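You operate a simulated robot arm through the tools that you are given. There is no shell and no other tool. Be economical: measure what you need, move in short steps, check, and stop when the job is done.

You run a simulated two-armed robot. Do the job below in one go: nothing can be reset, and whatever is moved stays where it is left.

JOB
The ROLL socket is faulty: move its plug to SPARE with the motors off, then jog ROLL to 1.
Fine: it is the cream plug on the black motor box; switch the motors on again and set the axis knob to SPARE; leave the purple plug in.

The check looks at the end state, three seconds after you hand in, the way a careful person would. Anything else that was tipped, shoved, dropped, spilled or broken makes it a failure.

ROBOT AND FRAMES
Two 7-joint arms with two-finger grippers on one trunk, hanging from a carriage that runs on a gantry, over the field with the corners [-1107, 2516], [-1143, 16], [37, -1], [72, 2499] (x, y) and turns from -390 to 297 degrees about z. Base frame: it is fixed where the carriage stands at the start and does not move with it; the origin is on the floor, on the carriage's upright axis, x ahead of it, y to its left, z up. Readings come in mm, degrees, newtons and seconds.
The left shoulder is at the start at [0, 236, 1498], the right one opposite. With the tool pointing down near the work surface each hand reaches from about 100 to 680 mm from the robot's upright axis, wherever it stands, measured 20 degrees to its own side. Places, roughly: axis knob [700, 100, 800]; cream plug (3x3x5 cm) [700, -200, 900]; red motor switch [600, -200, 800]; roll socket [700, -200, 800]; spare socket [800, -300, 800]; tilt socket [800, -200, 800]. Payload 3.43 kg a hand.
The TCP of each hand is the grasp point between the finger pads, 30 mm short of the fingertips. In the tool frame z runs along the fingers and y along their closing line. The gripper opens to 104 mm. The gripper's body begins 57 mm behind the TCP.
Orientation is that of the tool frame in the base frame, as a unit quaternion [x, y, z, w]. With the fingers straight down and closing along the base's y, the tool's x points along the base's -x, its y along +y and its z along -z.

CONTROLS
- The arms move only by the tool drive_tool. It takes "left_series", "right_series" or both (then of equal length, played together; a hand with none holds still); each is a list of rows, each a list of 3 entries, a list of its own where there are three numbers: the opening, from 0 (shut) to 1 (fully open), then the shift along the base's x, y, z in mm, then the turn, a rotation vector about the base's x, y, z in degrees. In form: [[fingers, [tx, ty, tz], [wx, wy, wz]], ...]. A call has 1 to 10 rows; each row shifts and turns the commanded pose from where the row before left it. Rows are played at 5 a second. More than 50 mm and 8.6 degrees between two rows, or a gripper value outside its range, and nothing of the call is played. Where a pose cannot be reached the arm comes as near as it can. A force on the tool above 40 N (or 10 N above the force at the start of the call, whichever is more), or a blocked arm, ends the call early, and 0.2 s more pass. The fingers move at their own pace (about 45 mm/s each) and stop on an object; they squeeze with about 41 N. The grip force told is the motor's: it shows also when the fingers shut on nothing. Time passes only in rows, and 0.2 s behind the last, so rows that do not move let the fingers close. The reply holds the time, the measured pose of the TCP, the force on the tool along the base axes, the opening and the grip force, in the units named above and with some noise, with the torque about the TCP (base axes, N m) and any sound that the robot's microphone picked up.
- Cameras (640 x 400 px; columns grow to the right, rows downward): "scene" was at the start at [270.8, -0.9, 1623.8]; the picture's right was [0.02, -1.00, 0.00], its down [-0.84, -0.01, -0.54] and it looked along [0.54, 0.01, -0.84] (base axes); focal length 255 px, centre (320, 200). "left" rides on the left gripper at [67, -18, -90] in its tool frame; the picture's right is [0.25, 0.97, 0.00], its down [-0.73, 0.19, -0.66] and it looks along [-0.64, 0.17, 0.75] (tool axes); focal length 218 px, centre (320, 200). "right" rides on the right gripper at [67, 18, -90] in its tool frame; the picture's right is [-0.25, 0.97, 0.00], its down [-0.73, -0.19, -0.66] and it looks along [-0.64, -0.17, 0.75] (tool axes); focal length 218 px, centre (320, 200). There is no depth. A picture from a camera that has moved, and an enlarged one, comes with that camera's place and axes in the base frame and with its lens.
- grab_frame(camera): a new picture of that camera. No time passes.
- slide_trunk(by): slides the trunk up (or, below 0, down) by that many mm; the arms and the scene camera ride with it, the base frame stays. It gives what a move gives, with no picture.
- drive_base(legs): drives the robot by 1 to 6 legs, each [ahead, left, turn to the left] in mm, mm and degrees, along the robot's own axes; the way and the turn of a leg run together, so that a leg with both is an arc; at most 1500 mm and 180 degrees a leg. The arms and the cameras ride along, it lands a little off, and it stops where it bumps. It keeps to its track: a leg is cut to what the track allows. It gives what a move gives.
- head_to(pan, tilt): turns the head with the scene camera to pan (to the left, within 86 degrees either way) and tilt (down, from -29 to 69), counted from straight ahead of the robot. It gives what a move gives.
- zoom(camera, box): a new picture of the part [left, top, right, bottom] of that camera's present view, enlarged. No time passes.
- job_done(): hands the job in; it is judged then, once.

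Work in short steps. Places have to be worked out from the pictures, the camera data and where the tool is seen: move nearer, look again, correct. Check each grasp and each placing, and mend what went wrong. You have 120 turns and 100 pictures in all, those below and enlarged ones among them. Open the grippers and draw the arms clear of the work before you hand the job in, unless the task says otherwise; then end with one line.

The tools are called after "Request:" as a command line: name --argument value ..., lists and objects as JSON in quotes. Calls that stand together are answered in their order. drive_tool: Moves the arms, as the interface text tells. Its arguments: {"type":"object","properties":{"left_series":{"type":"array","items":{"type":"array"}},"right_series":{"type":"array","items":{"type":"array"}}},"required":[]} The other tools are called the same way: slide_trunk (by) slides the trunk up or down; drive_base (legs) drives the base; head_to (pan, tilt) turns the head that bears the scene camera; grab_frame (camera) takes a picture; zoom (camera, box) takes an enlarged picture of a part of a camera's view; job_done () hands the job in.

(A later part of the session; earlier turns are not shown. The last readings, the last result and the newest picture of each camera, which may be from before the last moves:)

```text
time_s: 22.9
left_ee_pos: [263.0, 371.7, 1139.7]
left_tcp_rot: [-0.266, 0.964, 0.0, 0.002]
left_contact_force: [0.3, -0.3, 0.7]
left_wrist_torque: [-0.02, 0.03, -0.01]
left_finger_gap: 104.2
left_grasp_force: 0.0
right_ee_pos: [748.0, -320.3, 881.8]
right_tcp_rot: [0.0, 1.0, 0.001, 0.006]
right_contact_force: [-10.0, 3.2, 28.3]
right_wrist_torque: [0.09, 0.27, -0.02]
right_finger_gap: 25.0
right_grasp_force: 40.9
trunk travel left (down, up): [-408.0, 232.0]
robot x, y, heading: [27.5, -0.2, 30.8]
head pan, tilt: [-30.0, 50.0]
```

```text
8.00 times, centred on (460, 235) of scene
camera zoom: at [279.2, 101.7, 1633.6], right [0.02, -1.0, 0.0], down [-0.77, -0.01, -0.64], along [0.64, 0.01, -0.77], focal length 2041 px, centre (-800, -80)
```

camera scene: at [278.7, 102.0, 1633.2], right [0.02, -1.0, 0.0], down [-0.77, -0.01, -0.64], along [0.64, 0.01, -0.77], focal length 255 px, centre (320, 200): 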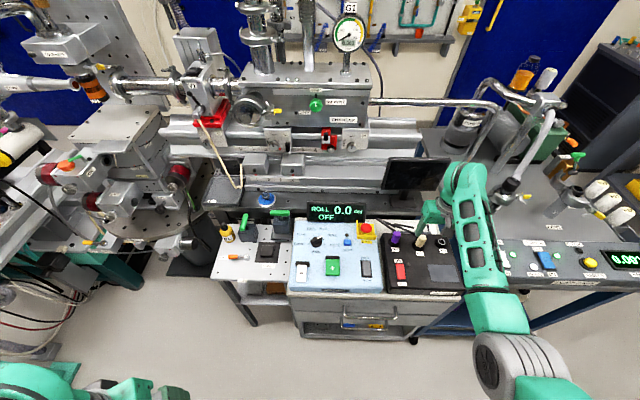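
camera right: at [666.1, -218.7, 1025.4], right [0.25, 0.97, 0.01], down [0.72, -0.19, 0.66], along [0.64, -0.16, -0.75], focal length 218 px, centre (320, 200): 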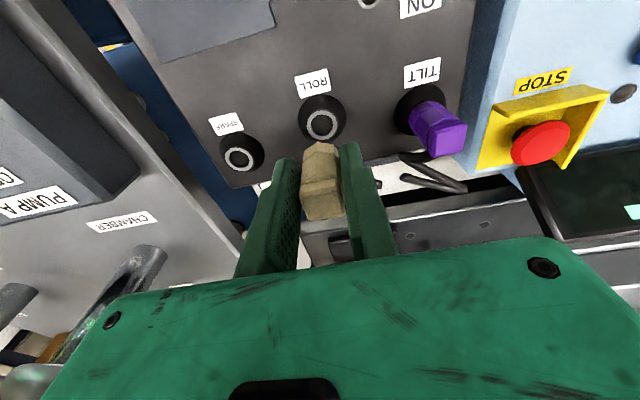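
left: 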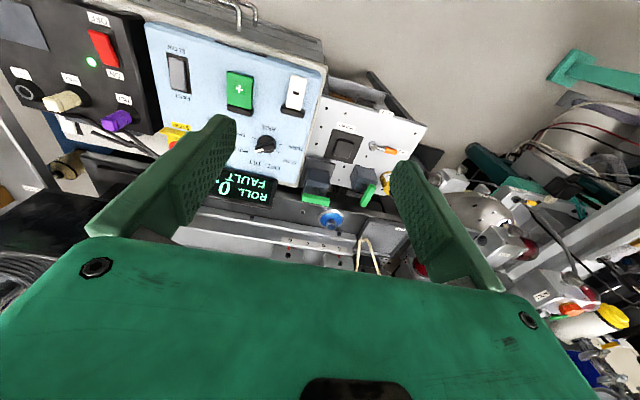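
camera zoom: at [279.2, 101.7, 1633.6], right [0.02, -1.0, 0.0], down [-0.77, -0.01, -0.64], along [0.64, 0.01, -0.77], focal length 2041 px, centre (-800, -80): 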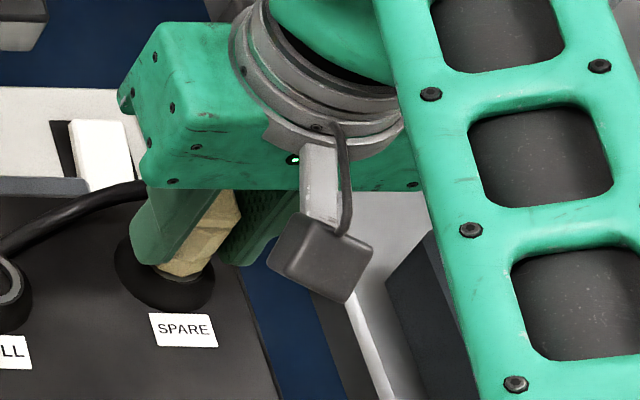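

Same height as when seated in ROLL, with firm bottom contact: seated. Release the plug and rise.

Request:
drive_tool --right_series '[[0.1, [-1, 0, 2], [0, 0, 0]], [0.65, [0, 0, 0], [0, 0, 0]], [0.65, [0, 0, 0], [0, 0, 0]], [0.65, [0, 0, 0], [0, 0, 0]], [0.65, [0, 0, 15], [0, 0, 0]], [0.65, [0, 0, 35], [0, 0, 0]], [0.65, [-20, 0, 40], [0, 0, 0]]]'

Request:
zoom --camera "right" --box '[200, 60, 460, 220]'

Request:
zoom --camera "scene" --box '[380, 200, 480, 300]'

```text
time_s: 24.4
left_ee_pos: [262.5, 371.9, 1137.7]
left_tcp_rot: [-0.267, 0.964, 0.001, 0.002]
left_contact_force: [-0.1, -0.2, -0.5]
left_wrist_torque: [0.02, -0.03, 0.02]
left_finger_gap: 103.9
left_grasp_force: 0.1
right_ee_pos: [719.1, -318.2, 970.7]
right_tcp_rot: [0.0, 1.0, 0.001, 0.003]
right_contact_force: [0.3, -0.2, -0.3]
right_wrist_torque: [-0.02, 0.02, -0.01]
right_finger_gap: 67.5
right_grasp_force: 0.1
trunk travel left (down, up): [-408.0, 232.0]
robot x, y, heading: [26.2, 1.1, 31.0]
head pan, tilt: [-30.0, 50.0]
```

```text
2.46 times, centred on (330, 140) of right
camera zoom: at [651.7, -300.5, 1059.4], right [0.25, 0.97, 0.01], down [0.73, -0.19, 0.66], along [0.64, -0.16, -0.75], focal length 537 px, centre (295, 348)
```

zoom: 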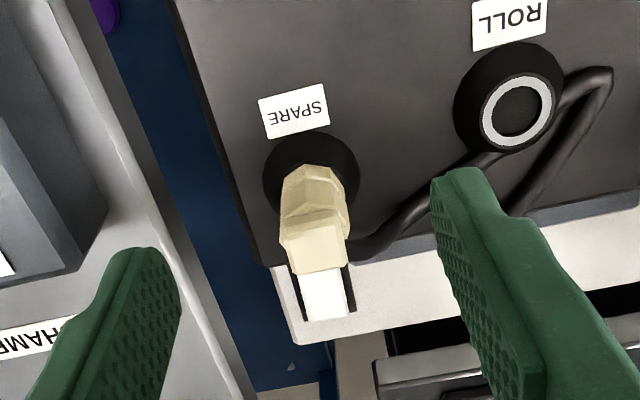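

```text
4.00 times, centred on (430, 250) of scene
camera zoom: at [278.6, 101.9, 1633.1], right [0.02, -1.0, 0.0], down [-0.77, -0.01, -0.64], along [0.64, 0.01, -0.77], focal length 1020 px, centre (-120, 0)
```

zoom: 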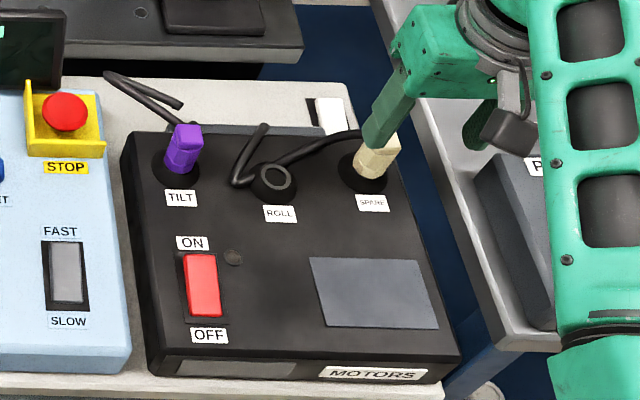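

Cream plug stands in SPARE. Now close the fingers and go above the ON end at ≈(655,-153).

Request:
drive_tool --right_series '[[0, [-16, 41, 0], [0, 0, 0]], [0, [-16, 41, 0], [0, 0, 0]], [0, [-16, 41, 0], [0, 0, 0]], [0, [-16, 41, 0], [0, 0, 0]], [0, [0, 0, -35], [0, 0, 0]], [0, [0, 0, -35], [0, 0, 0]], [0, [0, 0, -15], [0, 0, 0]]]'

Request:
grab_frame --camera "right"

Request:
zoom --camera "scene" --box '[370, 220, 450, 300]'

```text
time_s: 26.1
left_ee_pos: [262.8, 372.4, 1137.8]
left_tcp_rot: [-0.266, 0.964, 0.0, 0.002]
left_contact_force: [-0.4, 0.0, -0.6]
left_wrist_torque: [0.0, 0.0, 0.01]
left_finger_gap: 104.1
left_grasp_force: 0.1
right_ee_pos: [660.5, -155.1, 889.0]
right_tcp_rot: [0.0, 1.0, 0.001, 0.005]
right_contact_force: [-0.3, 0.5, -0.3]
right_wrist_torque: [0.01, 0.01, 0.0]
right_finger_gap: 0.0
right_grasp_force: 35.0
trunk travel left (down, up): [-408.0, 232.0]
robot x, y, heading: [26.4, 0.5, 30.9]
head pan, tilt: [-30.0, 50.0]
```

```text
60 pictures are left
camera right: at [593.0, -137.0, 977.2], right [0.25, 0.97, 0.01], down [0.72, -0.19, 0.66], along [0.64, -0.16, -0.75], focal length 218 px, centre (320, 200)
```

right: 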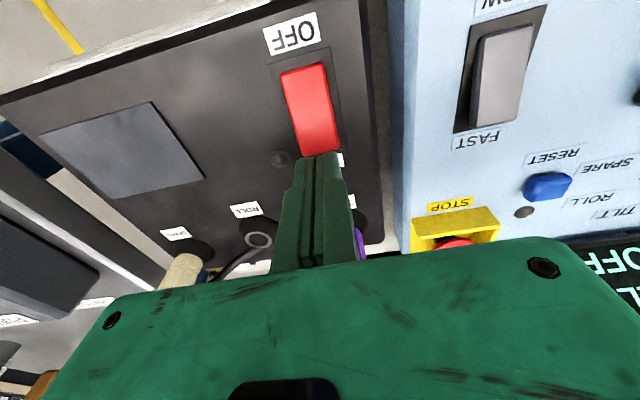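

```text
5.00 times, centred on (410, 260) of scene
camera zoom: at [278.8, 102.0, 1633.2], right [0.02, -1.0, 0.0], down [-0.77, -0.01, -0.64], along [0.64, 0.01, -0.77], focal length 1276 px, centre (-130, -100)
```

zoom: 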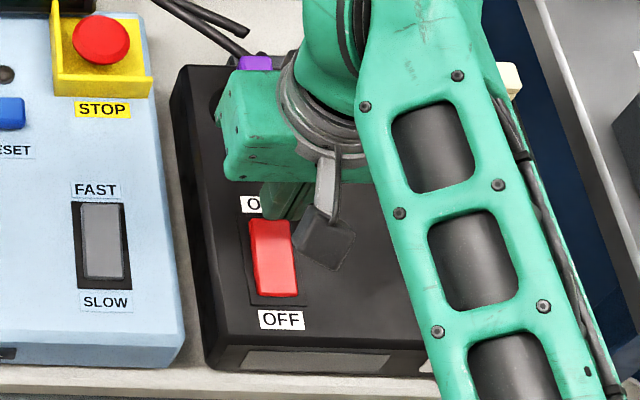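

ON edge ≈ x 665. Shift -4 in x and press down gently.

Request:
drive_tool --right_series '[[0, [-4, 1, -4], [0, 0, 0]], [0, [0, 0, -4], [0, 0, 0]], [0, [0, 0, -4], [0, 0, 0]], [0, [0, 0, -3], [0, 0, 0]], [0, [0, 0, -3], [0, 0, 0]], [0, [0, 0, -2], [0, 0, 0]], [0, [0, 0, -2], [0, 0, 0]], [0, [0, 0, -2], [0, 0, 0]], [0, [0, 0, -2], [0, 0, 0]]]'

Request:
zoom --camera "scene" --box '[280, 190, 480, 310]'

```text
time_s: 28.1
left_ee_pos: [263.5, 370.6, 1138.2]
left_tcp_rot: [-0.266, 0.964, 0.0, 0.003]
left_contact_force: [0.9, -0.2, -0.4]
left_wrist_torque: [-0.02, 0.03, 0.0]
left_finger_gap: 104.1
left_grasp_force: 0.1
right_ee_pos: [659.2, -153.7, 864.5]
right_tcp_rot: [0.0, 1.0, 0.002, 0.007]
right_contact_force: [-3.9, -2.4, 17.8]
right_wrist_torque: [-0.04, 0.31, 0.0]
right_finger_gap: 5.9
right_grasp_force: 34.6
trunk travel left (down, up): [-408.0, 232.0]
robot x, y, heading: [28.2, -4.1, 30.9]
head pan, tilt: [-30.0, 50.0]
```

```text
3.20 times, centred on (380, 250) of scene
camera zoom: at [279.3, 101.5, 1633.7], right [0.02, -1.0, 0.0], down [-0.77, -0.01, -0.64], along [0.64, 0.01, -0.77], focal length 816 px, centre (128, 40)
```

zoom: 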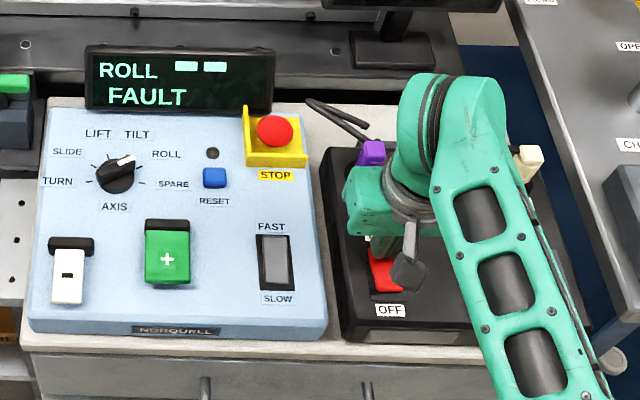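

Motors on again (display: ROLL -- -- FAULT). Back off and move up; then inspect the knob.

Request:
drive_tool --right_series '[[0, [0, 0, 15], [0, 0, 0]], [0, [0, 0, 40], [0, 0, 0]], [0, [0, 0, 50], [0, 0, 0]], [0, [-15, 40, 20], [0, 0, 0]], [0, [-15, 40, 0], [0, 0, 0]], [0, [0, 40, 0], [0, 0, 0]]]'

Request:
zoom --camera "right" --box '[240, 20, 560, 220]'

Request:
zoom --camera "scene" --box '[285, 200, 425, 300]'

```text
time_s: 29.4
left_ee_pos: [263.1, 373.8, 1137.8]
left_tcp_rot: [-0.266, 0.964, 0.001, 0.003]
left_contact_force: [0.1, -0.5, -0.4]
left_wrist_torque: [0.01, -0.01, -0.01]
left_finger_gap: 104.1
left_grasp_force: 0.2
right_ee_pos: [626.7, -33.2, 987.0]
right_tcp_rot: [0.0, 1.0, 0.002, 0.005]
right_contact_force: [-0.2, 0.3, -0.2]
right_wrist_torque: [0.0, 0.0, -0.03]
right_finger_gap: 0.0
right_grasp_force: 34.9
trunk travel left (down, up): [-408.0, 232.0]
robot x, y, heading: [28.7, 2.2, 31.1]
head pan, tilt: [-30.0, 50.0]
```

```text
2.00 times, centred on (400, 120) of right
camera zoom: at [557.7, -15.3, 1076.1], right [0.25, 0.97, 0.01], down [0.72, -0.19, 0.66], along [0.64, -0.16, -0.75], focal length 436 px, centre (160, 360)
```

zoom: 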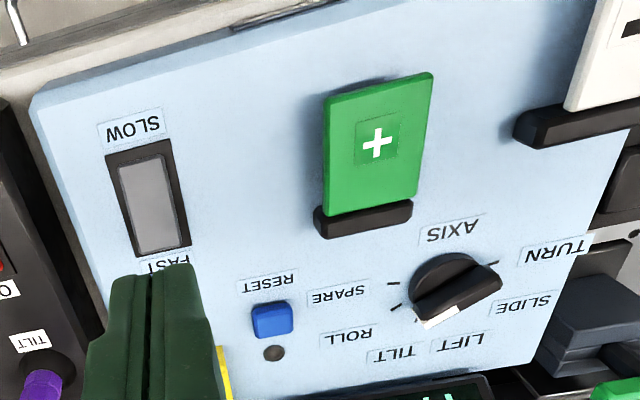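

```text
4.00 times, centred on (355, 250) of scene
camera zoom: at [279.0, 102.2, 1633.3], right [0.02, -1.0, 0.0], down [-0.77, -0.01, -0.64], along [0.64, 0.01, -0.77], focal length 1020 px, centre (180, 0)
```

zoom: 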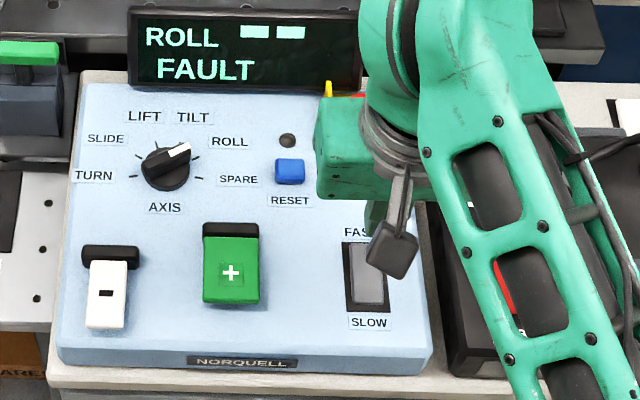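

Zooming in on the knob.

Request:
zoom --camera "scene" --box '[300, 222, 350, 258]'

Request:
zoom --camera "right" --box '[390, 120, 540, 210]'

```text
11.11 times, centred on (325, 240) of scene
camera zoom: at [279.0, 102.2, 1633.3], right [0.02, -1.0, 0.0], down [-0.77, -0.01, -0.64], along [0.64, 0.01, -0.77], focal length 2834 px, centre (264, -244)
```

zoom: 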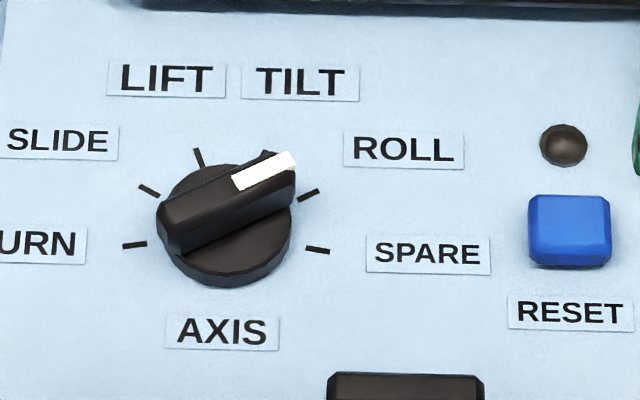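

```text
4.27 times, centred on (465, 165) of right
camera zoom: at [557.7, -15.3, 1076.1], right [0.25, 0.97, 0.01], down [0.72, -0.19, 0.66], along [0.64, -0.16, -0.75], focal length 931 px, centre (-299, 349)
```

zoom: 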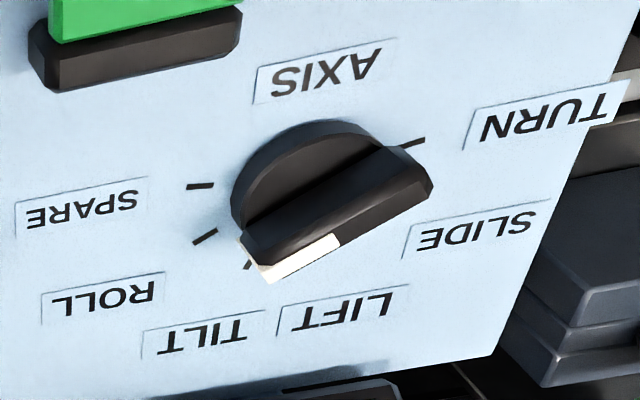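

Knob points at ROLL; SPARE is ~40° clockwise. Knob centre ≈ (740,122), panel z≈840. That is far for the right arm from here, so I'll drive +150 mm in y; the hand at z≈987 is clear.

Request:
drive_base --legs '[[77, 129, 0]]'

Request:
grab_frame --camera "scene"

```text
time_s: 30.8
left_ee_pos: [265.7, 520.1, 1138.2]
left_tcp_rot: [-0.267, 0.964, 0.001, 0.002]
left_contact_force: [0.7, 0.9, 0.0]
left_wrist_torque: [-0.03, 0.01, 0.01]
left_finger_gap: 104.0
left_grasp_force: 0.1
right_ee_pos: [627.0, 112.5, 987.3]
right_tcp_rot: [0.001, 1.0, 0.002, 0.004]
right_contact_force: [1.1, -0.7, 0.6]
right_wrist_torque: [-0.02, -0.01, -0.02]
right_finger_gap: 0.2
right_grasp_force: 34.3
trunk travel left (down, up): [-408.0, 232.0]
robot x, y, heading: [31.8, 148.1, 31.0]
head pan, tilt: [-30.0, 50.0]
```

```text
53 pictures are left
camera scene: at [282.0, 248.9, 1633.3], right [0.02, -1.0, 0.0], down [-0.77, -0.01, -0.64], along [0.64, 0.01, -0.77], focal length 255 px, centre (320, 200)
```

scene: 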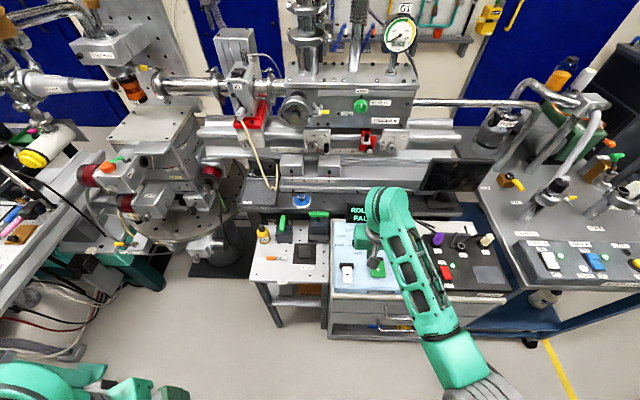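

Rotate the hand +120° about z (closing line across the knob bar) while moving above the knob.

Request:
drive_tool --right_series '[[0.45, [10, 1, 0], [0, 0, 8]], [0.45, [10, 1, 0], [0, 0, 8]], [0.45, [10, 1, 0], [0, 0, 8]], [0.45, [10, 1, 0], [0, 0, 8]], [0.45, [10, 1, 0], [0, 0, 8]], [0.45, [10, 1, 0], [0, 0, 8]], [0.45, [10, 1, 0], [0, 0, 8]], [0.45, [10, 1, 0], [0, 0, 8]], [0.45, [10, 1, 0], [0, 0, 8]], [0.45, [10, 1, 0], [0, 0, 8]]]'

Request:
drive_tool --right_series '[[0.45, [13, 0, 0], [0, 0, 8]], [0.45, [0, 0, 0], [0, 0, 8]], [0.45, [0, 0, 0], [0, 0, 8]], [0.45, [0, 0, 0], [0, 0, 8]], [0.45, [0, 0, 0], [0, 0, 8]]]'

Request:
grab_frame --camera "right"

Request:
zoom --camera "scene" --box '[320, 190, 480, 310]'

```text
time_s: 33.0
left_ee_pos: [266.2, 519.4, 1138.3]
left_tcp_rot: [-0.266, 0.964, 0.0, 0.002]
left_contact_force: [0.1, 0.6, 0.2]
left_wrist_torque: [-0.03, 0.03, 0.0]
left_finger_gap: 103.9
left_grasp_force: 0.1
right_ee_pos: [728.4, 121.7, 988.1]
right_tcp_rot: [-0.643, 0.766, 0.004, 0.002]
right_contact_force: [-0.2, -0.2, -1.1]
right_wrist_torque: [-0.03, 0.01, -0.04]
right_finger_gap: 46.9
right_grasp_force: 0.0
trunk travel left (down, up): [-408.0, 232.0]
robot x, y, heading: [31.2, 150.1, 30.8]
head pan, tilt: [-30.0, 50.0]
```

```text
time_s: 34.2
left_ee_pos: [265.3, 518.5, 1138.3]
left_tcp_rot: [-0.266, 0.964, 0.0, 0.002]
left_contact_force: [0.2, 0.1, -0.9]
left_wrist_torque: [0.01, -0.01, 0.01]
left_finger_gap: 104.2
left_grasp_force: 0.2
right_ee_pos: [741.4, 123.0, 986.0]
right_tcp_rot: [0.866, -0.5, -0.005, -0.001]
right_contact_force: [-1.1, 0.8, 0.1]
right_wrist_torque: [-0.02, 0.01, -0.01]
right_finger_gap: 46.7
right_grasp_force: 0.1
trunk travel left (down, up): [-408.0, 232.0]
robot x, y, heading: [32.2, 145.3, 30.8]
head pan, tilt: [-30.0, 50.0]
```

```text
52 pictures are left
camera right: at [760.6, 55.5, 1075.5], right [-0.96, -0.27, 0.01], down [-0.2, 0.72, 0.66], along [-0.18, 0.64, -0.75], focal length 218 px, centre (320, 200)
```

right: 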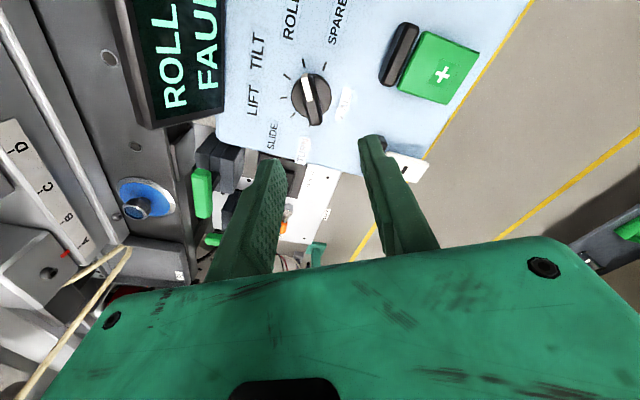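

```text
3.33 times, centred on (400, 250) of scene
camera zoom: at [282.1, 248.6, 1633.2], right [0.02, -1.0, 0.0], down [-0.77, -0.01, -0.64], along [0.64, 0.01, -0.77], focal length 850 px, centre (53, 33)
```

zoom: 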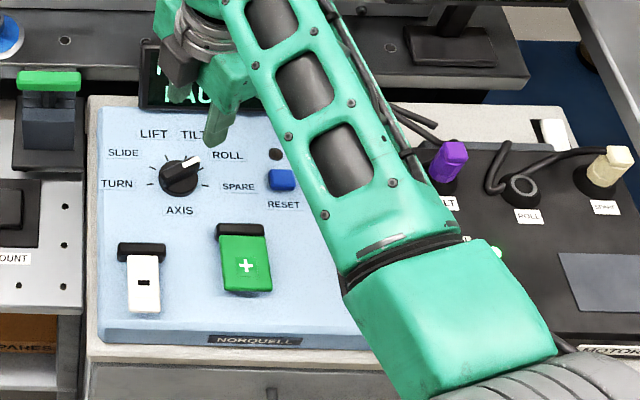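

Descend to TCP ≈ 925 and re-check the relation between fingers and knob.

Request:
drive_tool --right_series '[[0.45, [2, 0, -20], [0, 0, 0]], [0.45, [2, -1, -20], [0, 0, 0]], [0.45, [0, 0, -20], [0, 0, 0]], [0.45, [0, 0, 0], [0, 0, 0]]]'

Request:
zoom --camera "right" --box '[200, 60, 460, 220]'

Request:
zoom --camera "scene" --box '[330, 195, 430, 265]'

```text
time_s: 35.2
left_ee_pos: [265.0, 519.4, 1137.6]
left_tcp_rot: [-0.266, 0.964, 0.0, 0.002]
left_contact_force: [0.4, 0.1, 0.6]
left_wrist_torque: [-0.01, -0.01, 0.02]
left_finger_gap: 104.1
left_grasp_force: 0.1
right_ee_pos: [745.4, 122.1, 925.4]
right_tcp_rot: [0.866, -0.501, -0.005, -0.002]
right_contact_force: [-0.8, 0.3, 0.4]
right_wrist_torque: [-0.03, 0.01, 0.04]
right_finger_gap: 46.4
right_grasp_force: 0.0
trunk travel left (down, up): [-408.0, 232.0]
robot x, y, heading: [31.8, 147.4, 30.9]
head pan, tilt: [-30.0, 50.0]
```

```text
2.46 times, centred on (330, 140) of right
camera zoom: at [764.1, 53.5, 1013.9], right [-0.96, -0.26, 0.01], down [-0.19, 0.72, 0.66], along [-0.18, 0.64, -0.75], focal length 537 px, centre (295, 348)
```

zoom: 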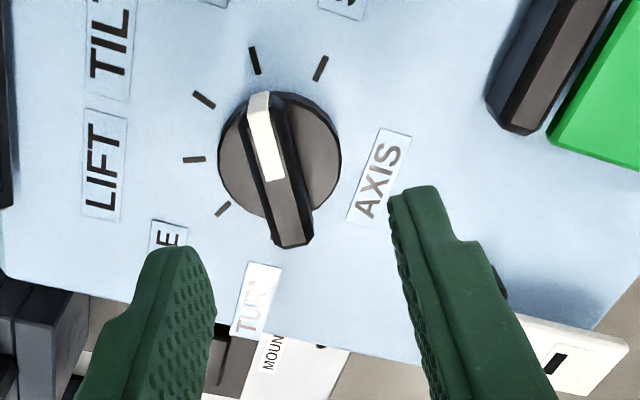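

```text
5.71 times, centred on (380, 230) of scene
camera zoom: at [282.1, 248.5, 1633.3], right [0.02, -1.0, 0.0], down [-0.77, -0.01, -0.64], along [0.64, 0.01, -0.77], focal length 1458 px, centre (-23, 29)
```

zoom: 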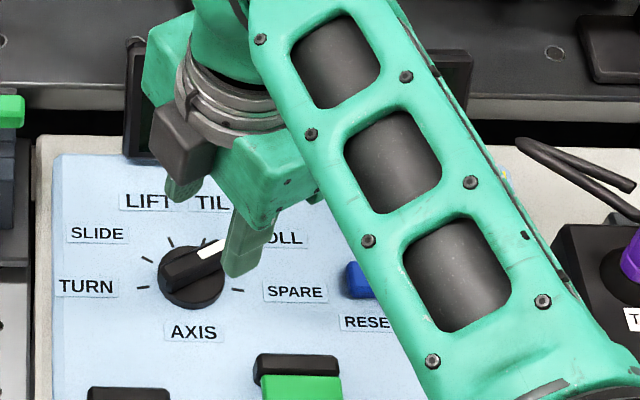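

Knob centre is ~7 mm further in +x from the hand axis. Correct and lower; fingers straddle the bar.

Request:
drive_tool --right_series '[[0.45, [6.5, -1, -10], [0, 0, 0]], [0.45, [0, 0, -12], [0, 0, 0]], [0.45, [0, 0, -12], [0, 0, 0]], [0.45, [0, 0, 0], [0, 0, 0]]]'

Request:
zoom --camera "right" --box '[200, 60, 460, 220]'

Request:
zoom --camera "scene" --box '[330, 195, 430, 265]'

```text
time_s: 36.2
left_ee_pos: [265.3, 518.0, 1139.1]
left_tcp_rot: [-0.266, 0.964, 0.0, 0.001]
left_contact_force: [0.0, 0.0, 0.1]
left_wrist_torque: [0.0, 0.0, 0.03]
left_finger_gap: 104.3
left_grasp_force: 0.0
right_ee_pos: [749.6, 120.0, 892.0]
right_tcp_rot: [0.866, -0.5, -0.005, -0.001]
right_contact_force: [0.3, -0.7, -0.6]
right_wrist_torque: [0.02, 0.02, 0.0]
right_finger_gap: 47.1
right_grasp_force: 0.1
trunk travel left (down, up): [-408.0, 232.0]
robot x, y, heading: [33.2, 141.6, 31.1]
head pan, tilt: [-30.0, 50.0]
```

```text
2.46 times, centred on (330, 140) of right
camera zoom: at [769.5, 52.4, 981.0], right [-0.96, -0.26, 0.01], down [-0.19, 0.72, 0.66], along [-0.18, 0.64, -0.75], focal length 537 px, centre (295, 348)
```

zoom: 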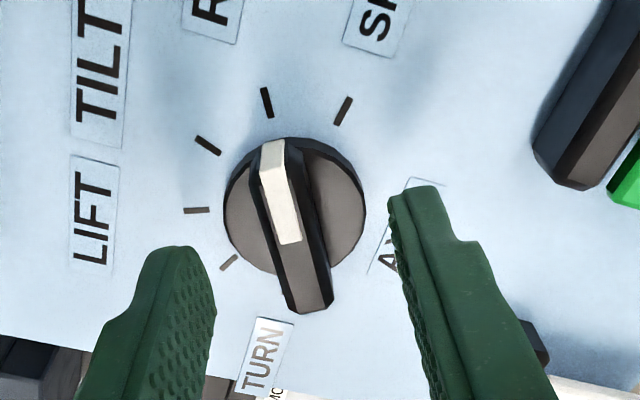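

```text
5.71 times, centred on (380, 230) of scene
camera zoom: at [282.0, 248.6, 1633.2], right [0.02, -1.0, 0.0], down [-0.77, -0.01, -0.64], along [0.64, 0.01, -0.77], focal length 1458 px, centre (-23, 29)
```

zoom: 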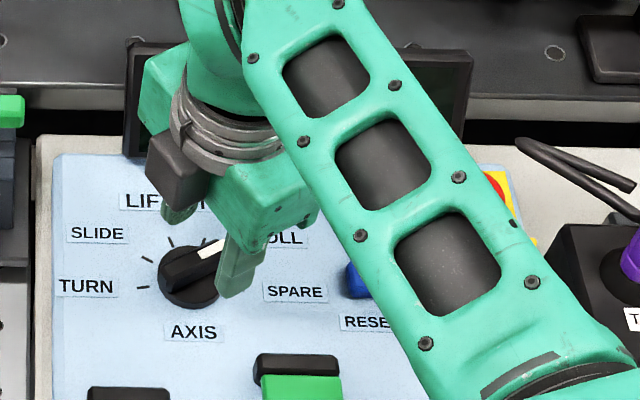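

Well aligned. Lower 9 mm and close on the bar.

Request:
drive_tool --right_series '[[0.45, [0, 0, -5], [0, 0, 0]], [0.45, [0, 0, -4], [0, 0, 0]], [0.05, [0, 0, 0], [0, 0, 0]], [0.05, [0, 0, 0], [0, 0, 0]], [0.05, [0, 0, 0], [0, 0, 0]], [0.05, [0, 0, 0], [0, 0, 0]]]'

Request:
zoom --camera "right" --box '[200, 60, 460, 220]'

```text
time_s: 37.6
left_ee_pos: [266.5, 518.9, 1138.5]
left_tcp_rot: [-0.267, 0.964, 0.0, 0.003]
left_contact_force: [-0.2, 0.0, -0.1]
left_wrist_torque: [0.02, 0.02, 0.0]
left_finger_gap: 103.7
left_grasp_force: 0.0
right_ee_pos: [751.2, 118.9, 884.5]
right_tcp_rot: [0.866, -0.5, -0.005, -0.001]
right_contact_force: [0.2, 0.4, 1.0]
right_wrist_torque: [0.0, 0.0, 0.03]
right_finger_gap: 5.3
right_grasp_force: 0.0
trunk travel left (down, up): [-408.0, 232.0]
robot x, y, heading: [31.8, 148.6, 30.7]
head pan, tilt: [-30.0, 50.0]
```

```text
2.46 times, centred on (330, 140) of right
camera zoom: at [770.1, 52.8, 972.6], right [-0.96, -0.26, 0.01], down [-0.19, 0.72, 0.66], along [-0.18, 0.64, -0.75], focal length 537 px, centre (295, 348)
```

zoom: 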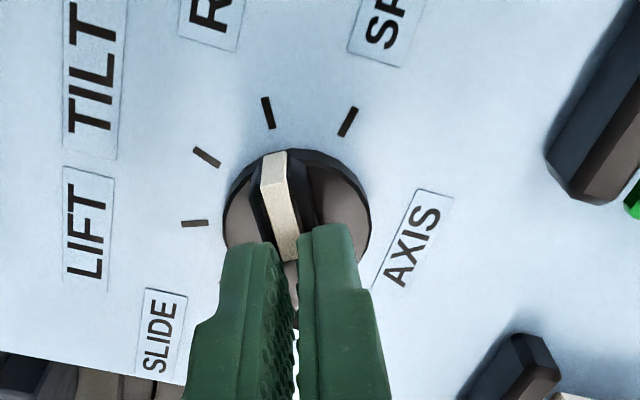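

Fingers closed above the bar (tips still too high). Reopen, go 9 mm lower, close again.

Request:
drive_tool --right_series '[[0.45, [0, 0, 0], [0, 0, 0]], [0.45, [0, 0, 0], [0, 0, 0]], [0.45, [0, 0, 0], [0, 0, 0]], [0.45, [0, 0, -5], [0, 0, 0]], [0.45, [0, 0, -4], [0, 0, 0]], [0.05, [0, 0, 0], [0, 0, 0]], [0.05, [0, 0, 0], [0, 0, 0]], [0.05, [0, 0, 0], [0, 0, 0]], [0.05, [0, 0, 0], [0, 0, 0]]]'

Request:
zoom --camera "right" --box '[200, 60, 460, 220]'

```text
time_s: 39.6
left_ee_pos: [264.3, 518.1, 1137.8]
left_tcp_rot: [-0.266, 0.964, 0.0, 0.002]
left_contact_force: [-1.1, 0.5, 0.3]
left_wrist_torque: [-0.01, -0.01, 0.0]
left_finger_gap: 104.1
left_grasp_force: 0.0
right_ee_pos: [750.8, 120.0, 873.6]
right_tcp_rot: [0.866, -0.5, -0.005, 0.0]
right_contact_force: [-3.3, -3.5, 1.5]
right_wrist_torque: [0.34, 0.23, -0.02]
right_finger_gap: 14.0
right_grasp_force: 44.8
trunk travel left (down, up): [-408.0, 232.0]
robot x, y, heading: [28.6, 146.1, 31.0]
head pan, tilt: [-30.0, 50.0]
```

```text
2.46 times, centred on (330, 140) of right
camera zoom: at [770.9, 53.1, 962.9], right [-0.96, -0.26, 0.01], down [-0.19, 0.72, 0.66], along [-0.18, 0.64, -0.75], focal length 537 px, centre (295, 348)
```

zoom: 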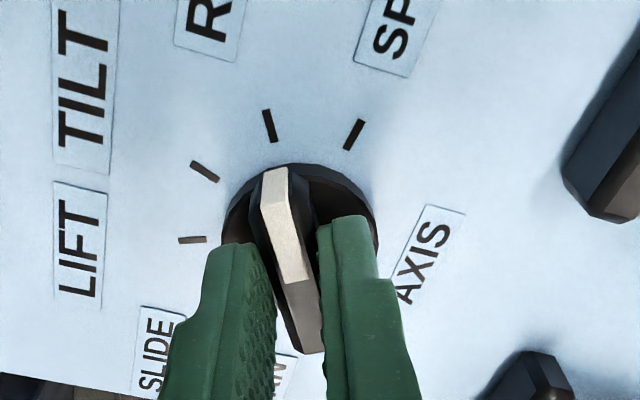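

Bar gripped (14 mm). Turn clockwise 40°.

Request:
drive_tool --right_series '[[0.05, [0, 0, 0], [0, 0, -8]], [0.05, [0, 0, 0], [0, 0, -8]], [0.05, [0, 0, 0], [0, 0, -8]], [0.05, [0, 0, 0], [0, 0, -8]], [0.05, [0, 0, 0], [0, 0, -8]], [0.05, [0, 0, 0], [0, 0, 0]]]'

Request:
zoom --camera "right" --box '[200, 60, 460, 220]'

```text
time_s: 40.9
left_ee_pos: [263.7, 518.9, 1138.7]
left_tcp_rot: [-0.265, 0.964, 0.0, 0.001]
left_contact_force: [-0.8, -0.7, -0.2]
left_wrist_torque: [0.0, -0.01, 0.03]
left_finger_gap: 104.1
left_grasp_force: 0.0
right_ee_pos: [747.8, 119.5, 873.9]
right_tcp_rot: [-0.644, 0.765, 0.006, -0.001]
right_contact_force: [-17.8, -4.5, 17.0]
right_wrist_torque: [-0.67, 0.55, 0.09]
right_finger_gap: 13.8
right_grasp_force: 44.4
trunk travel left (down, up): [-408.0, 232.0]
robot x, y, heading: [30.4, 145.2, 31.0]
head pan, tilt: [-30.0, 50.0]
stopped in row 6 (right hand): the force on the tool passed its limit (the readings are from after the stop); the commanded pose is now the measured one
```

```text
2.46 times, centred on (330, 140) of right
camera zoom: at [720.4, 55.8, 963.0], right [-0.91, 0.41, 0.01], down [0.32, 0.68, 0.66], along [0.27, 0.6, -0.75], focal length 537 px, centre (295, 348)
```

zoom: 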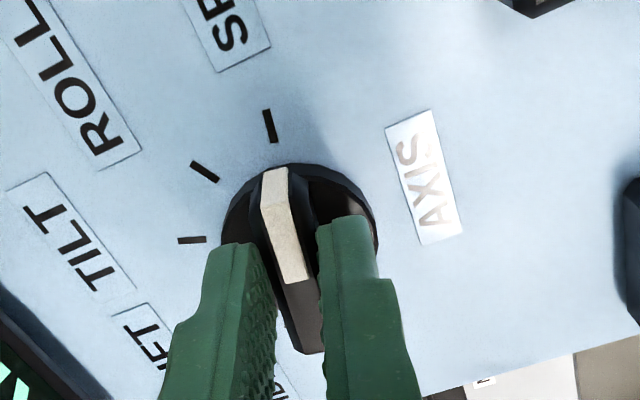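

Pointer now sits on the SPARE tick. Release and rise straight up.

Request:
drive_tool --right_series '[[0.4, [0, 0, 0], [0, 0, 0]], [0.4, [0, 0, 0], [0, 0, 0]], [0.4, [0, 0, 0], [0, 0, 0]], [0.4, [0, 0, 10], [0, 0, 0]], [0.4, [0, 0, 30], [0, 0, 0]], [0.4, [0, 0, 30], [0, 0, 0]], [0.4, [-10, 0, 30], [0, 0, 0]]]'

Request:
grab_frame --camera "right"

Request:
zoom --camera "scene" --box '[320, 180, 480, 300]'

```text
time_s: 42.5
left_ee_pos: [266.0, 518.3, 1138.7]
left_tcp_rot: [-0.265, 0.964, 0.0, 0.002]
left_contact_force: [-1.3, -0.3, 0.3]
left_wrist_torque: [0.01, 0.03, -0.02]
left_finger_gap: 104.2
left_grasp_force: 0.1
right_ee_pos: [740.8, 119.7, 974.1]
right_tcp_rot: [-0.644, 0.765, 0.005, 0.001]
right_contact_force: [0.9, 0.5, 0.1]
right_wrist_torque: [0.01, 0.0, 0.04]
right_finger_gap: 41.6
right_grasp_force: 0.0
trunk travel left (down, up): [-408.0, 232.0]
robot x, y, heading: [32.3, 146.5, 31.0]
head pan, tilt: [-30.0, 50.0]
```

```text
43 pictures are left
camera right: at [712.8, 55.9, 1063.0], right [-0.91, 0.41, 0.01], down [0.31, 0.68, 0.66], along [0.27, 0.61, -0.75], focal length 218 px, centre (320, 200)
```

right: 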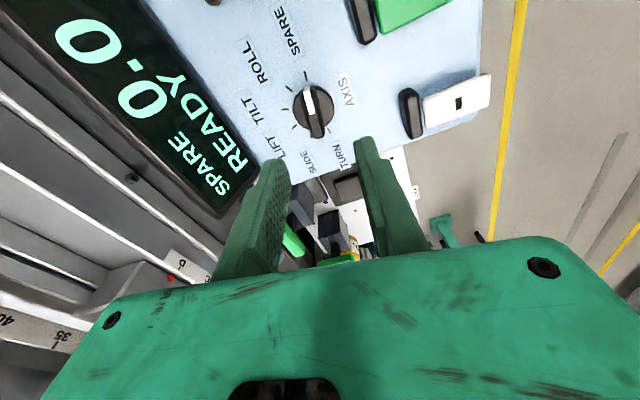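

```text
3.33 times, centred on (400, 240) of scene
camera zoom: at [281.7, 248.4, 1633.2], right [0.01, -1.0, 0.0], down [-0.77, -0.01, -0.64], along [0.64, 0.01, -0.77], focal length 850 px, centre (53, 67)
```

zoom: 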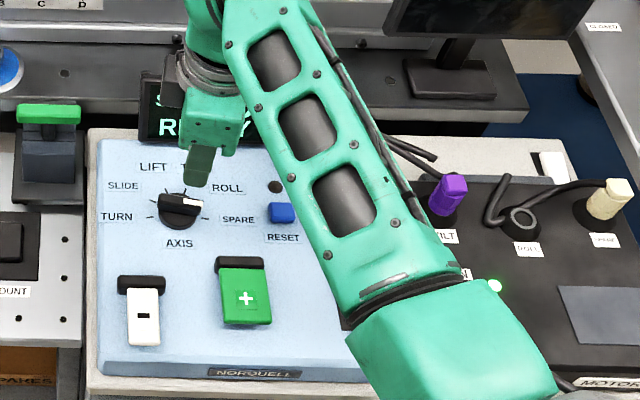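

Display now: SPARE 0.0 READY. Next is the green + paddle at ≈(640,69), z≈855. Close the fingers and move above it.

Request:
drive_tool --right_series '[[0, [-27, -13, 0], [0, 0, 0]], [0, [-27, -13, 0], [0, 0, 0]], [0, [-27, -13, 0], [0, 0, 0]], [0, [-25, -12, 0], [0, 0, 0]], [0, [0, 0, -30], [0, 0, 0]], [0, [0, 0, -30], [0, 0, 0]], [0, [0, 0, 0], [0, 0, 0]]]'

Request:
grab_frame --camera "right"

Request:
zoom --camera "scene" --box '[320, 180, 480, 300]'

```text
time_s: 44.1
left_ee_pos: [265.5, 519.0, 1138.9]
left_tcp_rot: [-0.265, 0.964, 0.0, 0.002]
left_contact_force: [0.2, 0.4, -0.8]
left_wrist_torque: [0.0, 0.0, -0.03]
left_finger_gap: 104.0
left_grasp_force: 0.1
right_ee_pos: [636.0, 69.3, 916.0]
right_tcp_rot: [-0.645, 0.765, 0.005, 0.004]
right_contact_force: [0.4, 0.0, 0.6]
right_wrist_torque: [-0.02, 0.0, 0.0]
right_finger_gap: 0.2
right_grasp_force: 34.8
trunk travel left (down, up): [-408.0, 232.0]
robot x, y, heading: [31.8, 149.6, 31.0]
head pan, tilt: [-30.0, 50.0]
```

```text
41 pictures are left
camera right: at [606.8, 5.5, 1004.6], right [-0.91, 0.41, 0.01], down [0.31, 0.68, 0.66], along [0.27, 0.61, -0.75], focal length 218 px, centre (320, 200)
```

right: 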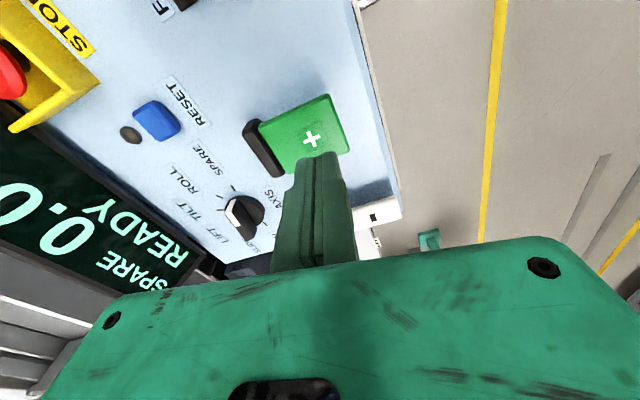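

```text
3.33 times, centred on (400, 240) of scene
camera zoom: at [281.8, 248.4, 1633.3], right [0.01, -1.0, 0.0], down [-0.77, -0.01, -0.64], along [0.64, 0.01, -0.77], focal length 850 px, centre (53, 67)
```

zoom: 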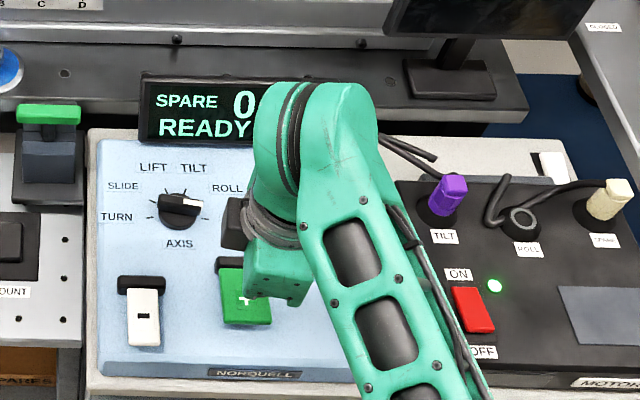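

Hand axis projects onto the + symbol. The wrist camera also sees the display. Descend to just above.

Request:
drive_tool --right_series '[[0, [0, 0, -14], [0, 0, 0]], [0, [0, 0, -8], [0, 0, 0]], [0, [0, 0, -4], [0, 0, 0]]]'

Request:
grab_frame --camera "right"

```text
time_s: 44.9
left_ee_pos: [266.0, 519.8, 1139.0]
left_tcp_rot: [-0.265, 0.964, 0.0, 0.002]
left_contact_force: [-0.9, 0.5, 0.0]
left_wrist_torque: [0.04, 0.0, 0.0]
left_finger_gap: 104.0
left_grasp_force: 0.2
right_ee_pos: [635.1, 69.3, 889.5]
right_tcp_rot: [-0.644, 0.765, 0.004, 0.001]
right_contact_force: [0.2, -0.1, 0.0]
right_wrist_torque: [0.02, -0.03, 0.03]
right_finger_gap: 0.0
right_grasp_force: 34.7
trunk travel left (down, up): [-408.0, 232.0]
robot x, y, heading: [31.5, 143.5, 30.8]
head pan, tilt: [-30.0, 50.0]
```

```text
39 pictures are left
camera right: at [607.3, 6.3, 978.4], right [-0.91, 0.41, 0.01], down [0.31, 0.68, 0.66], along [0.27, 0.61, -0.75], focal length 218 px, centre (320, 200)
```

right: 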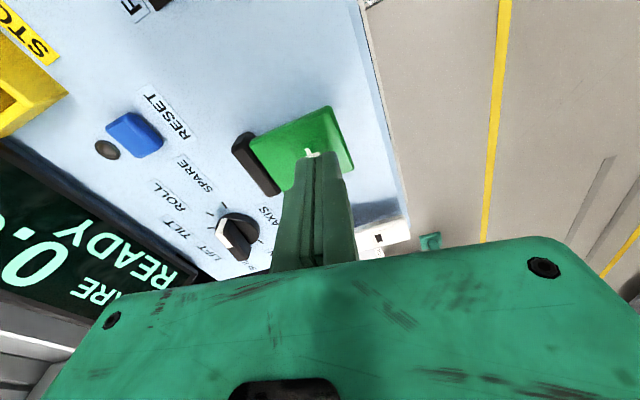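

Lower in small steps to find contact.

Request:
drive_tool --right_series '[[0, [0, 0, -3], [0, 0, 0]], [0, [0, 0, -3], [0, 0, 0]]]'

Request:
drive_tool --right_series '[[0, [0, 0, -3], [0, 0, 0]]]'

```text
time_s: 45.5
left_ee_pos: [264.0, 519.0, 1137.8]
left_tcp_rot: [-0.265, 0.964, 0.0, 0.001]
left_contact_force: [-0.3, 0.3, 1.1]
left_wrist_torque: [-0.01, 0.02, -0.05]
left_finger_gap: 103.7
left_grasp_force: 0.1
right_ee_pos: [634.4, 69.2, 882.7]
right_tcp_rot: [-0.645, 0.764, 0.006, 0.002]
right_contact_force: [-0.3, -0.4, 0.2]
right_wrist_torque: [-0.02, -0.02, 0.01]
right_finger_gap: 0.0
right_grasp_force: 34.9
trunk travel left (down, up): [-408.0, 232.0]
robot x, y, heading: [31.5, 144.0, 31.3]
head pan, tilt: [-30.0, 50.0]
```

```text
time_s: 45.9
left_ee_pos: [265.1, 519.3, 1138.3]
left_tcp_rot: [-0.266, 0.964, 0.001, 0.002]
left_contact_force: [-0.6, 0.6, -0.7]
left_wrist_torque: [0.0, 0.01, -0.01]
left_finger_gap: 104.1
left_grasp_force: 0.1
right_ee_pos: [636.0, 70.3, 880.9]
right_tcp_rot: [-0.645, 0.765, 0.005, 0.001]
right_contact_force: [0.1, -0.2, 0.4]
right_wrist_torque: [-0.04, 0.01, -0.01]
right_finger_gap: 0.0
right_grasp_force: 34.7
trunk travel left (down, up): [-408.0, 232.0]
robot x, y, heading: [29.2, 148.0, 30.9]
head pan, tilt: [-30.0, 50.0]
```

No contact yet. Continue.

Request:
drive_tool --right_series '[[0, [0, 0, -3], [0, 0, 0]]]'

Request:
grab_frame --camera "right"

```text
time_s: 46.3
left_ee_pos: [265.4, 519.4, 1137.9]
left_tcp_rot: [-0.266, 0.964, 0.0, 0.002]
left_contact_force: [0.1, -0.1, 0.2]
left_wrist_torque: [-0.02, 0.03, 0.0]
left_finger_gap: 104.4
left_grasp_force: 0.0
right_ee_pos: [636.9, 69.2, 876.3]
right_tcp_rot: [-0.644, 0.765, 0.004, 0.002]
right_contact_force: [-0.6, -0.1, 0.0]
right_wrist_torque: [-0.02, 0.03, -0.03]
right_finger_gap: 0.0
right_grasp_force: 34.6
trunk travel left (down, up): [-408.0, 232.0]
robot x, y, heading: [33.5, 143.2, 30.6]
head pan, tilt: [-30.0, 50.0]
```

```text
38 pictures are left
camera right: at [608.0, 5.7, 965.8], right [-0.91, 0.41, 0.01], down [0.31, 0.68, 0.66], along [0.27, 0.61, -0.75], focal length 218 px, centre (320, 200)
```

right: 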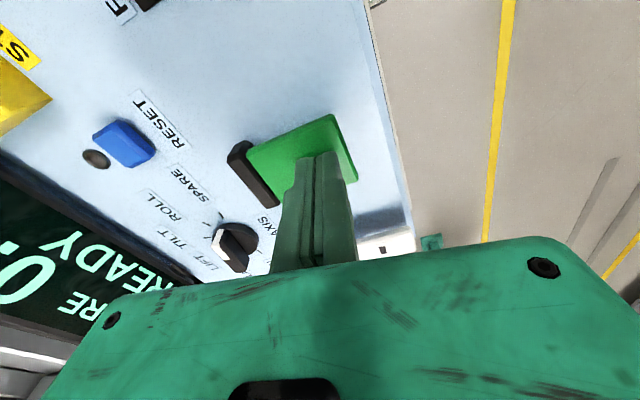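

Request:
drive_tool --right_series '[[0, [0, 0, -3], [0, 0, 0]]]'

Request:
drive_tool --right_series '[[0, [0, 0, -2.5], [0, 0, 0]]]'

```text
time_s: 46.7
left_ee_pos: [266.1, 517.2, 1138.0]
left_tcp_rot: [-0.265, 0.964, 0.001, 0.002]
left_contact_force: [0.6, -0.2, -0.7]
left_wrist_torque: [-0.01, 0.01, 0.0]
left_finger_gap: 103.9
left_grasp_force: 0.1
right_ee_pos: [636.2, 70.1, 872.9]
right_tcp_rot: [-0.644, 0.765, 0.006, 0.003]
right_contact_force: [-0.5, -0.7, 2.0]
right_wrist_torque: [-0.02, 0.04, 0.01]
right_finger_gap: 0.1
right_grasp_force: 34.4
trunk travel left (down, up): [-408.0, 232.0]
robot x, y, heading: [32.8, 145.5, 31.0]
head pan, tilt: [-30.0, 50.0]
```

```text
time_s: 47.1
left_ee_pos: [266.2, 518.7, 1137.6]
left_tcp_rot: [-0.265, 0.964, 0.001, 0.002]
left_contact_force: [-0.1, 0.2, 0.0]
left_wrist_torque: [0.06, -0.02, 0.02]
left_finger_gap: 104.4
left_grasp_force: 0.1
right_ee_pos: [635.8, 69.1, 871.0]
right_tcp_rot: [-0.645, 0.764, 0.005, 0.003]
right_contact_force: [0.8, -1.3, 1.5]
right_wrist_torque: [0.02, -0.06, 0.02]
right_finger_gap: 0.0
right_grasp_force: 35.1
trunk travel left (down, up): [-408.0, 232.0]
robot x, y, heading: [33.1, 146.2, 30.9]
head pan, tilt: [-30.0, 50.0]
```

Light contact now (~2 N). Check whether the display has changed.

Request:
zoom --camera "scene" --box '[330, 190, 420, 240]'

Request:
zoom --camera "right" --box '[0, 80, 240, 360]'

```text
7.11 times, centred on (375, 215) of scene
camera zoom: at [282.0, 248.3, 1633.3], right [0.01, -1.0, 0.0], down [-0.77, -0.01, -0.64], along [0.64, 0.01, -0.77], focal length 1814 px, centre (-71, 93)
```

zoom: 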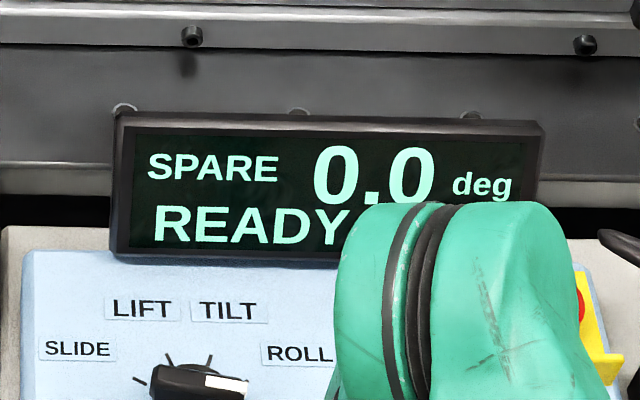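

```text
1.43 times, centred on (120, 220) of right
camera zoom: at [607.9, 5.9, 961.0], right [-0.91, 0.41, 0.01], down [0.31, 0.68, 0.66], along [0.27, 0.61, -0.75], focal length 312 px, centre (606, 171)
```

zoom: 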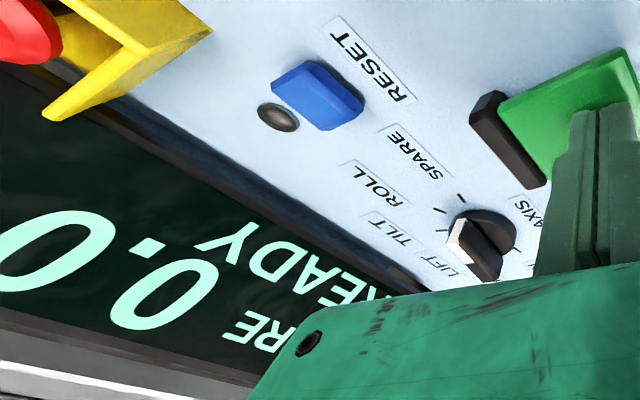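

The scene camera now reads the display fully: 0.0 READY. Press a little more.

Request:
drive_tool --right_series '[[0, [0, 0, -2], [0, 0, 0]]]'

Request:
zoom --camera "scene" --box '[330, 190, 420, 240]'

```text
time_s: 47.5
left_ee_pos: [266.1, 519.1, 1138.5]
left_tcp_rot: [-0.266, 0.964, 0.0, 0.002]
left_contact_force: [0.0, -0.3, -0.5]
left_wrist_torque: [0.01, -0.02, -0.01]
left_finger_gap: 103.9
left_grasp_force: 0.1
right_ee_pos: [636.3, 69.9, 870.5]
right_tcp_rot: [-0.645, 0.765, 0.005, 0.003]
right_contact_force: [0.7, -0.5, 3.9]
right_wrist_torque: [0.0, -0.02, -0.03]
right_finger_gap: 0.0
right_grasp_force: 34.4
trunk travel left (down, up): [-408.0, 232.0]
robot x, y, heading: [33.5, 147.0, 31.0]
head pan, tilt: [-30.0, 50.0]
```

```text
7.11 times, centred on (375, 215) of scene
camera zoom: at [282.0, 248.4, 1633.3], right [0.01, -1.0, 0.0], down [-0.77, -0.01, -0.64], along [0.64, 0.01, -0.77], focal length 1814 px, centre (-71, 93)
```

zoom: 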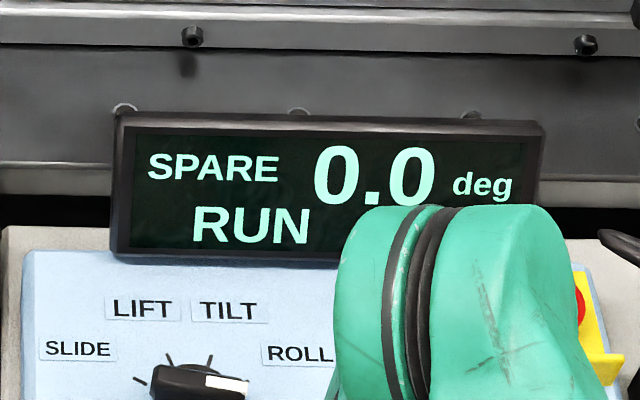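

RUN: the jog just started. Hold for 0.4 s and look.

Request:
drive_tool --right_series '[[0, [0, 0, 0], [0, 0, 0]]]'

Request:
zoom --camera "scene" --box '[330, 190, 420, 240]'

```text
time_s: 47.9
left_ee_pos: [266.9, 518.4, 1137.7]
left_tcp_rot: [-0.266, 0.964, 0.0, 0.002]
left_contact_force: [-0.3, 0.4, -0.6]
left_wrist_torque: [-0.03, 0.0, -0.01]
left_finger_gap: 103.7
left_grasp_force: 0.1
right_ee_pos: [635.5, 69.0, 870.7]
right_tcp_rot: [-0.645, 0.764, 0.005, 0.002]
right_contact_force: [0.3, 0.0, 4.0]
right_wrist_torque: [0.04, -0.05, 0.0]
right_finger_gap: 0.0
right_grasp_force: 34.8
trunk travel left (down, up): [-408.0, 232.0]
robot x, y, heading: [35.7, 147.4, 31.0]
head pan, tilt: [-30.0, 50.0]
```

```text
7.11 times, centred on (375, 215) of scene
camera zoom: at [282.0, 248.4, 1633.3], right [0.01, -1.0, 0.0], down [-0.77, -0.01, -0.64], along [0.64, 0.01, -0.77], focal length 1814 px, centre (-71, 93)
```

zoom: 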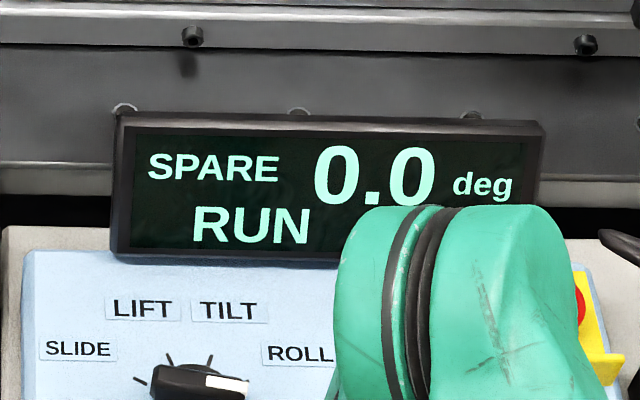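

Slow, or rounding. Hold 0.8 s more.

Request:
drive_tool --right_series '[[0, [0, 0, 0], [0, 0, 0]], [0, [0, 0, 0], [0, 0, 0]], [0, [0, 0, 0], [0, 0, 0]]]'

Request:
zoom --camera "scene" --box '[330, 190, 420, 240]'

```text
time_s: 48.7
left_ee_pos: [267.2, 519.0, 1138.3]
left_tcp_rot: [-0.267, 0.964, 0.0, 0.001]
left_contact_force: [0.2, 0.4, 0.1]
left_wrist_torque: [0.04, -0.01, -0.01]
left_finger_gap: 104.0
left_grasp_force: 0.0
right_ee_pos: [635.7, 69.3, 870.4]
right_tcp_rot: [-0.645, 0.765, 0.006, 0.003]
right_contact_force: [-0.1, -0.6, 3.6]
right_wrist_torque: [0.03, -0.05, 0.0]
right_finger_gap: 0.0
right_grasp_force: 34.6
trunk travel left (down, up): [-408.0, 232.0]
robot x, y, heading: [32.9, 142.4, 31.0]
head pan, tilt: [-30.0, 50.0]
```

```text
7.11 times, centred on (375, 215) of scene
camera zoom: at [282.0, 248.5, 1633.3], right [0.01, -1.0, 0.0], down [-0.77, -0.01, -0.64], along [0.64, 0.01, -0.77], focal length 1814 px, centre (-71, 93)
```

zoom: 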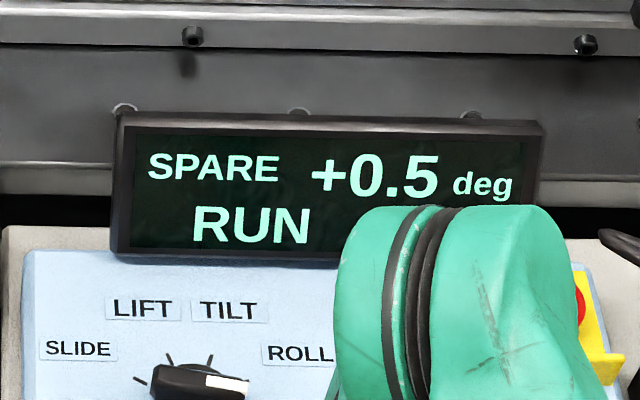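

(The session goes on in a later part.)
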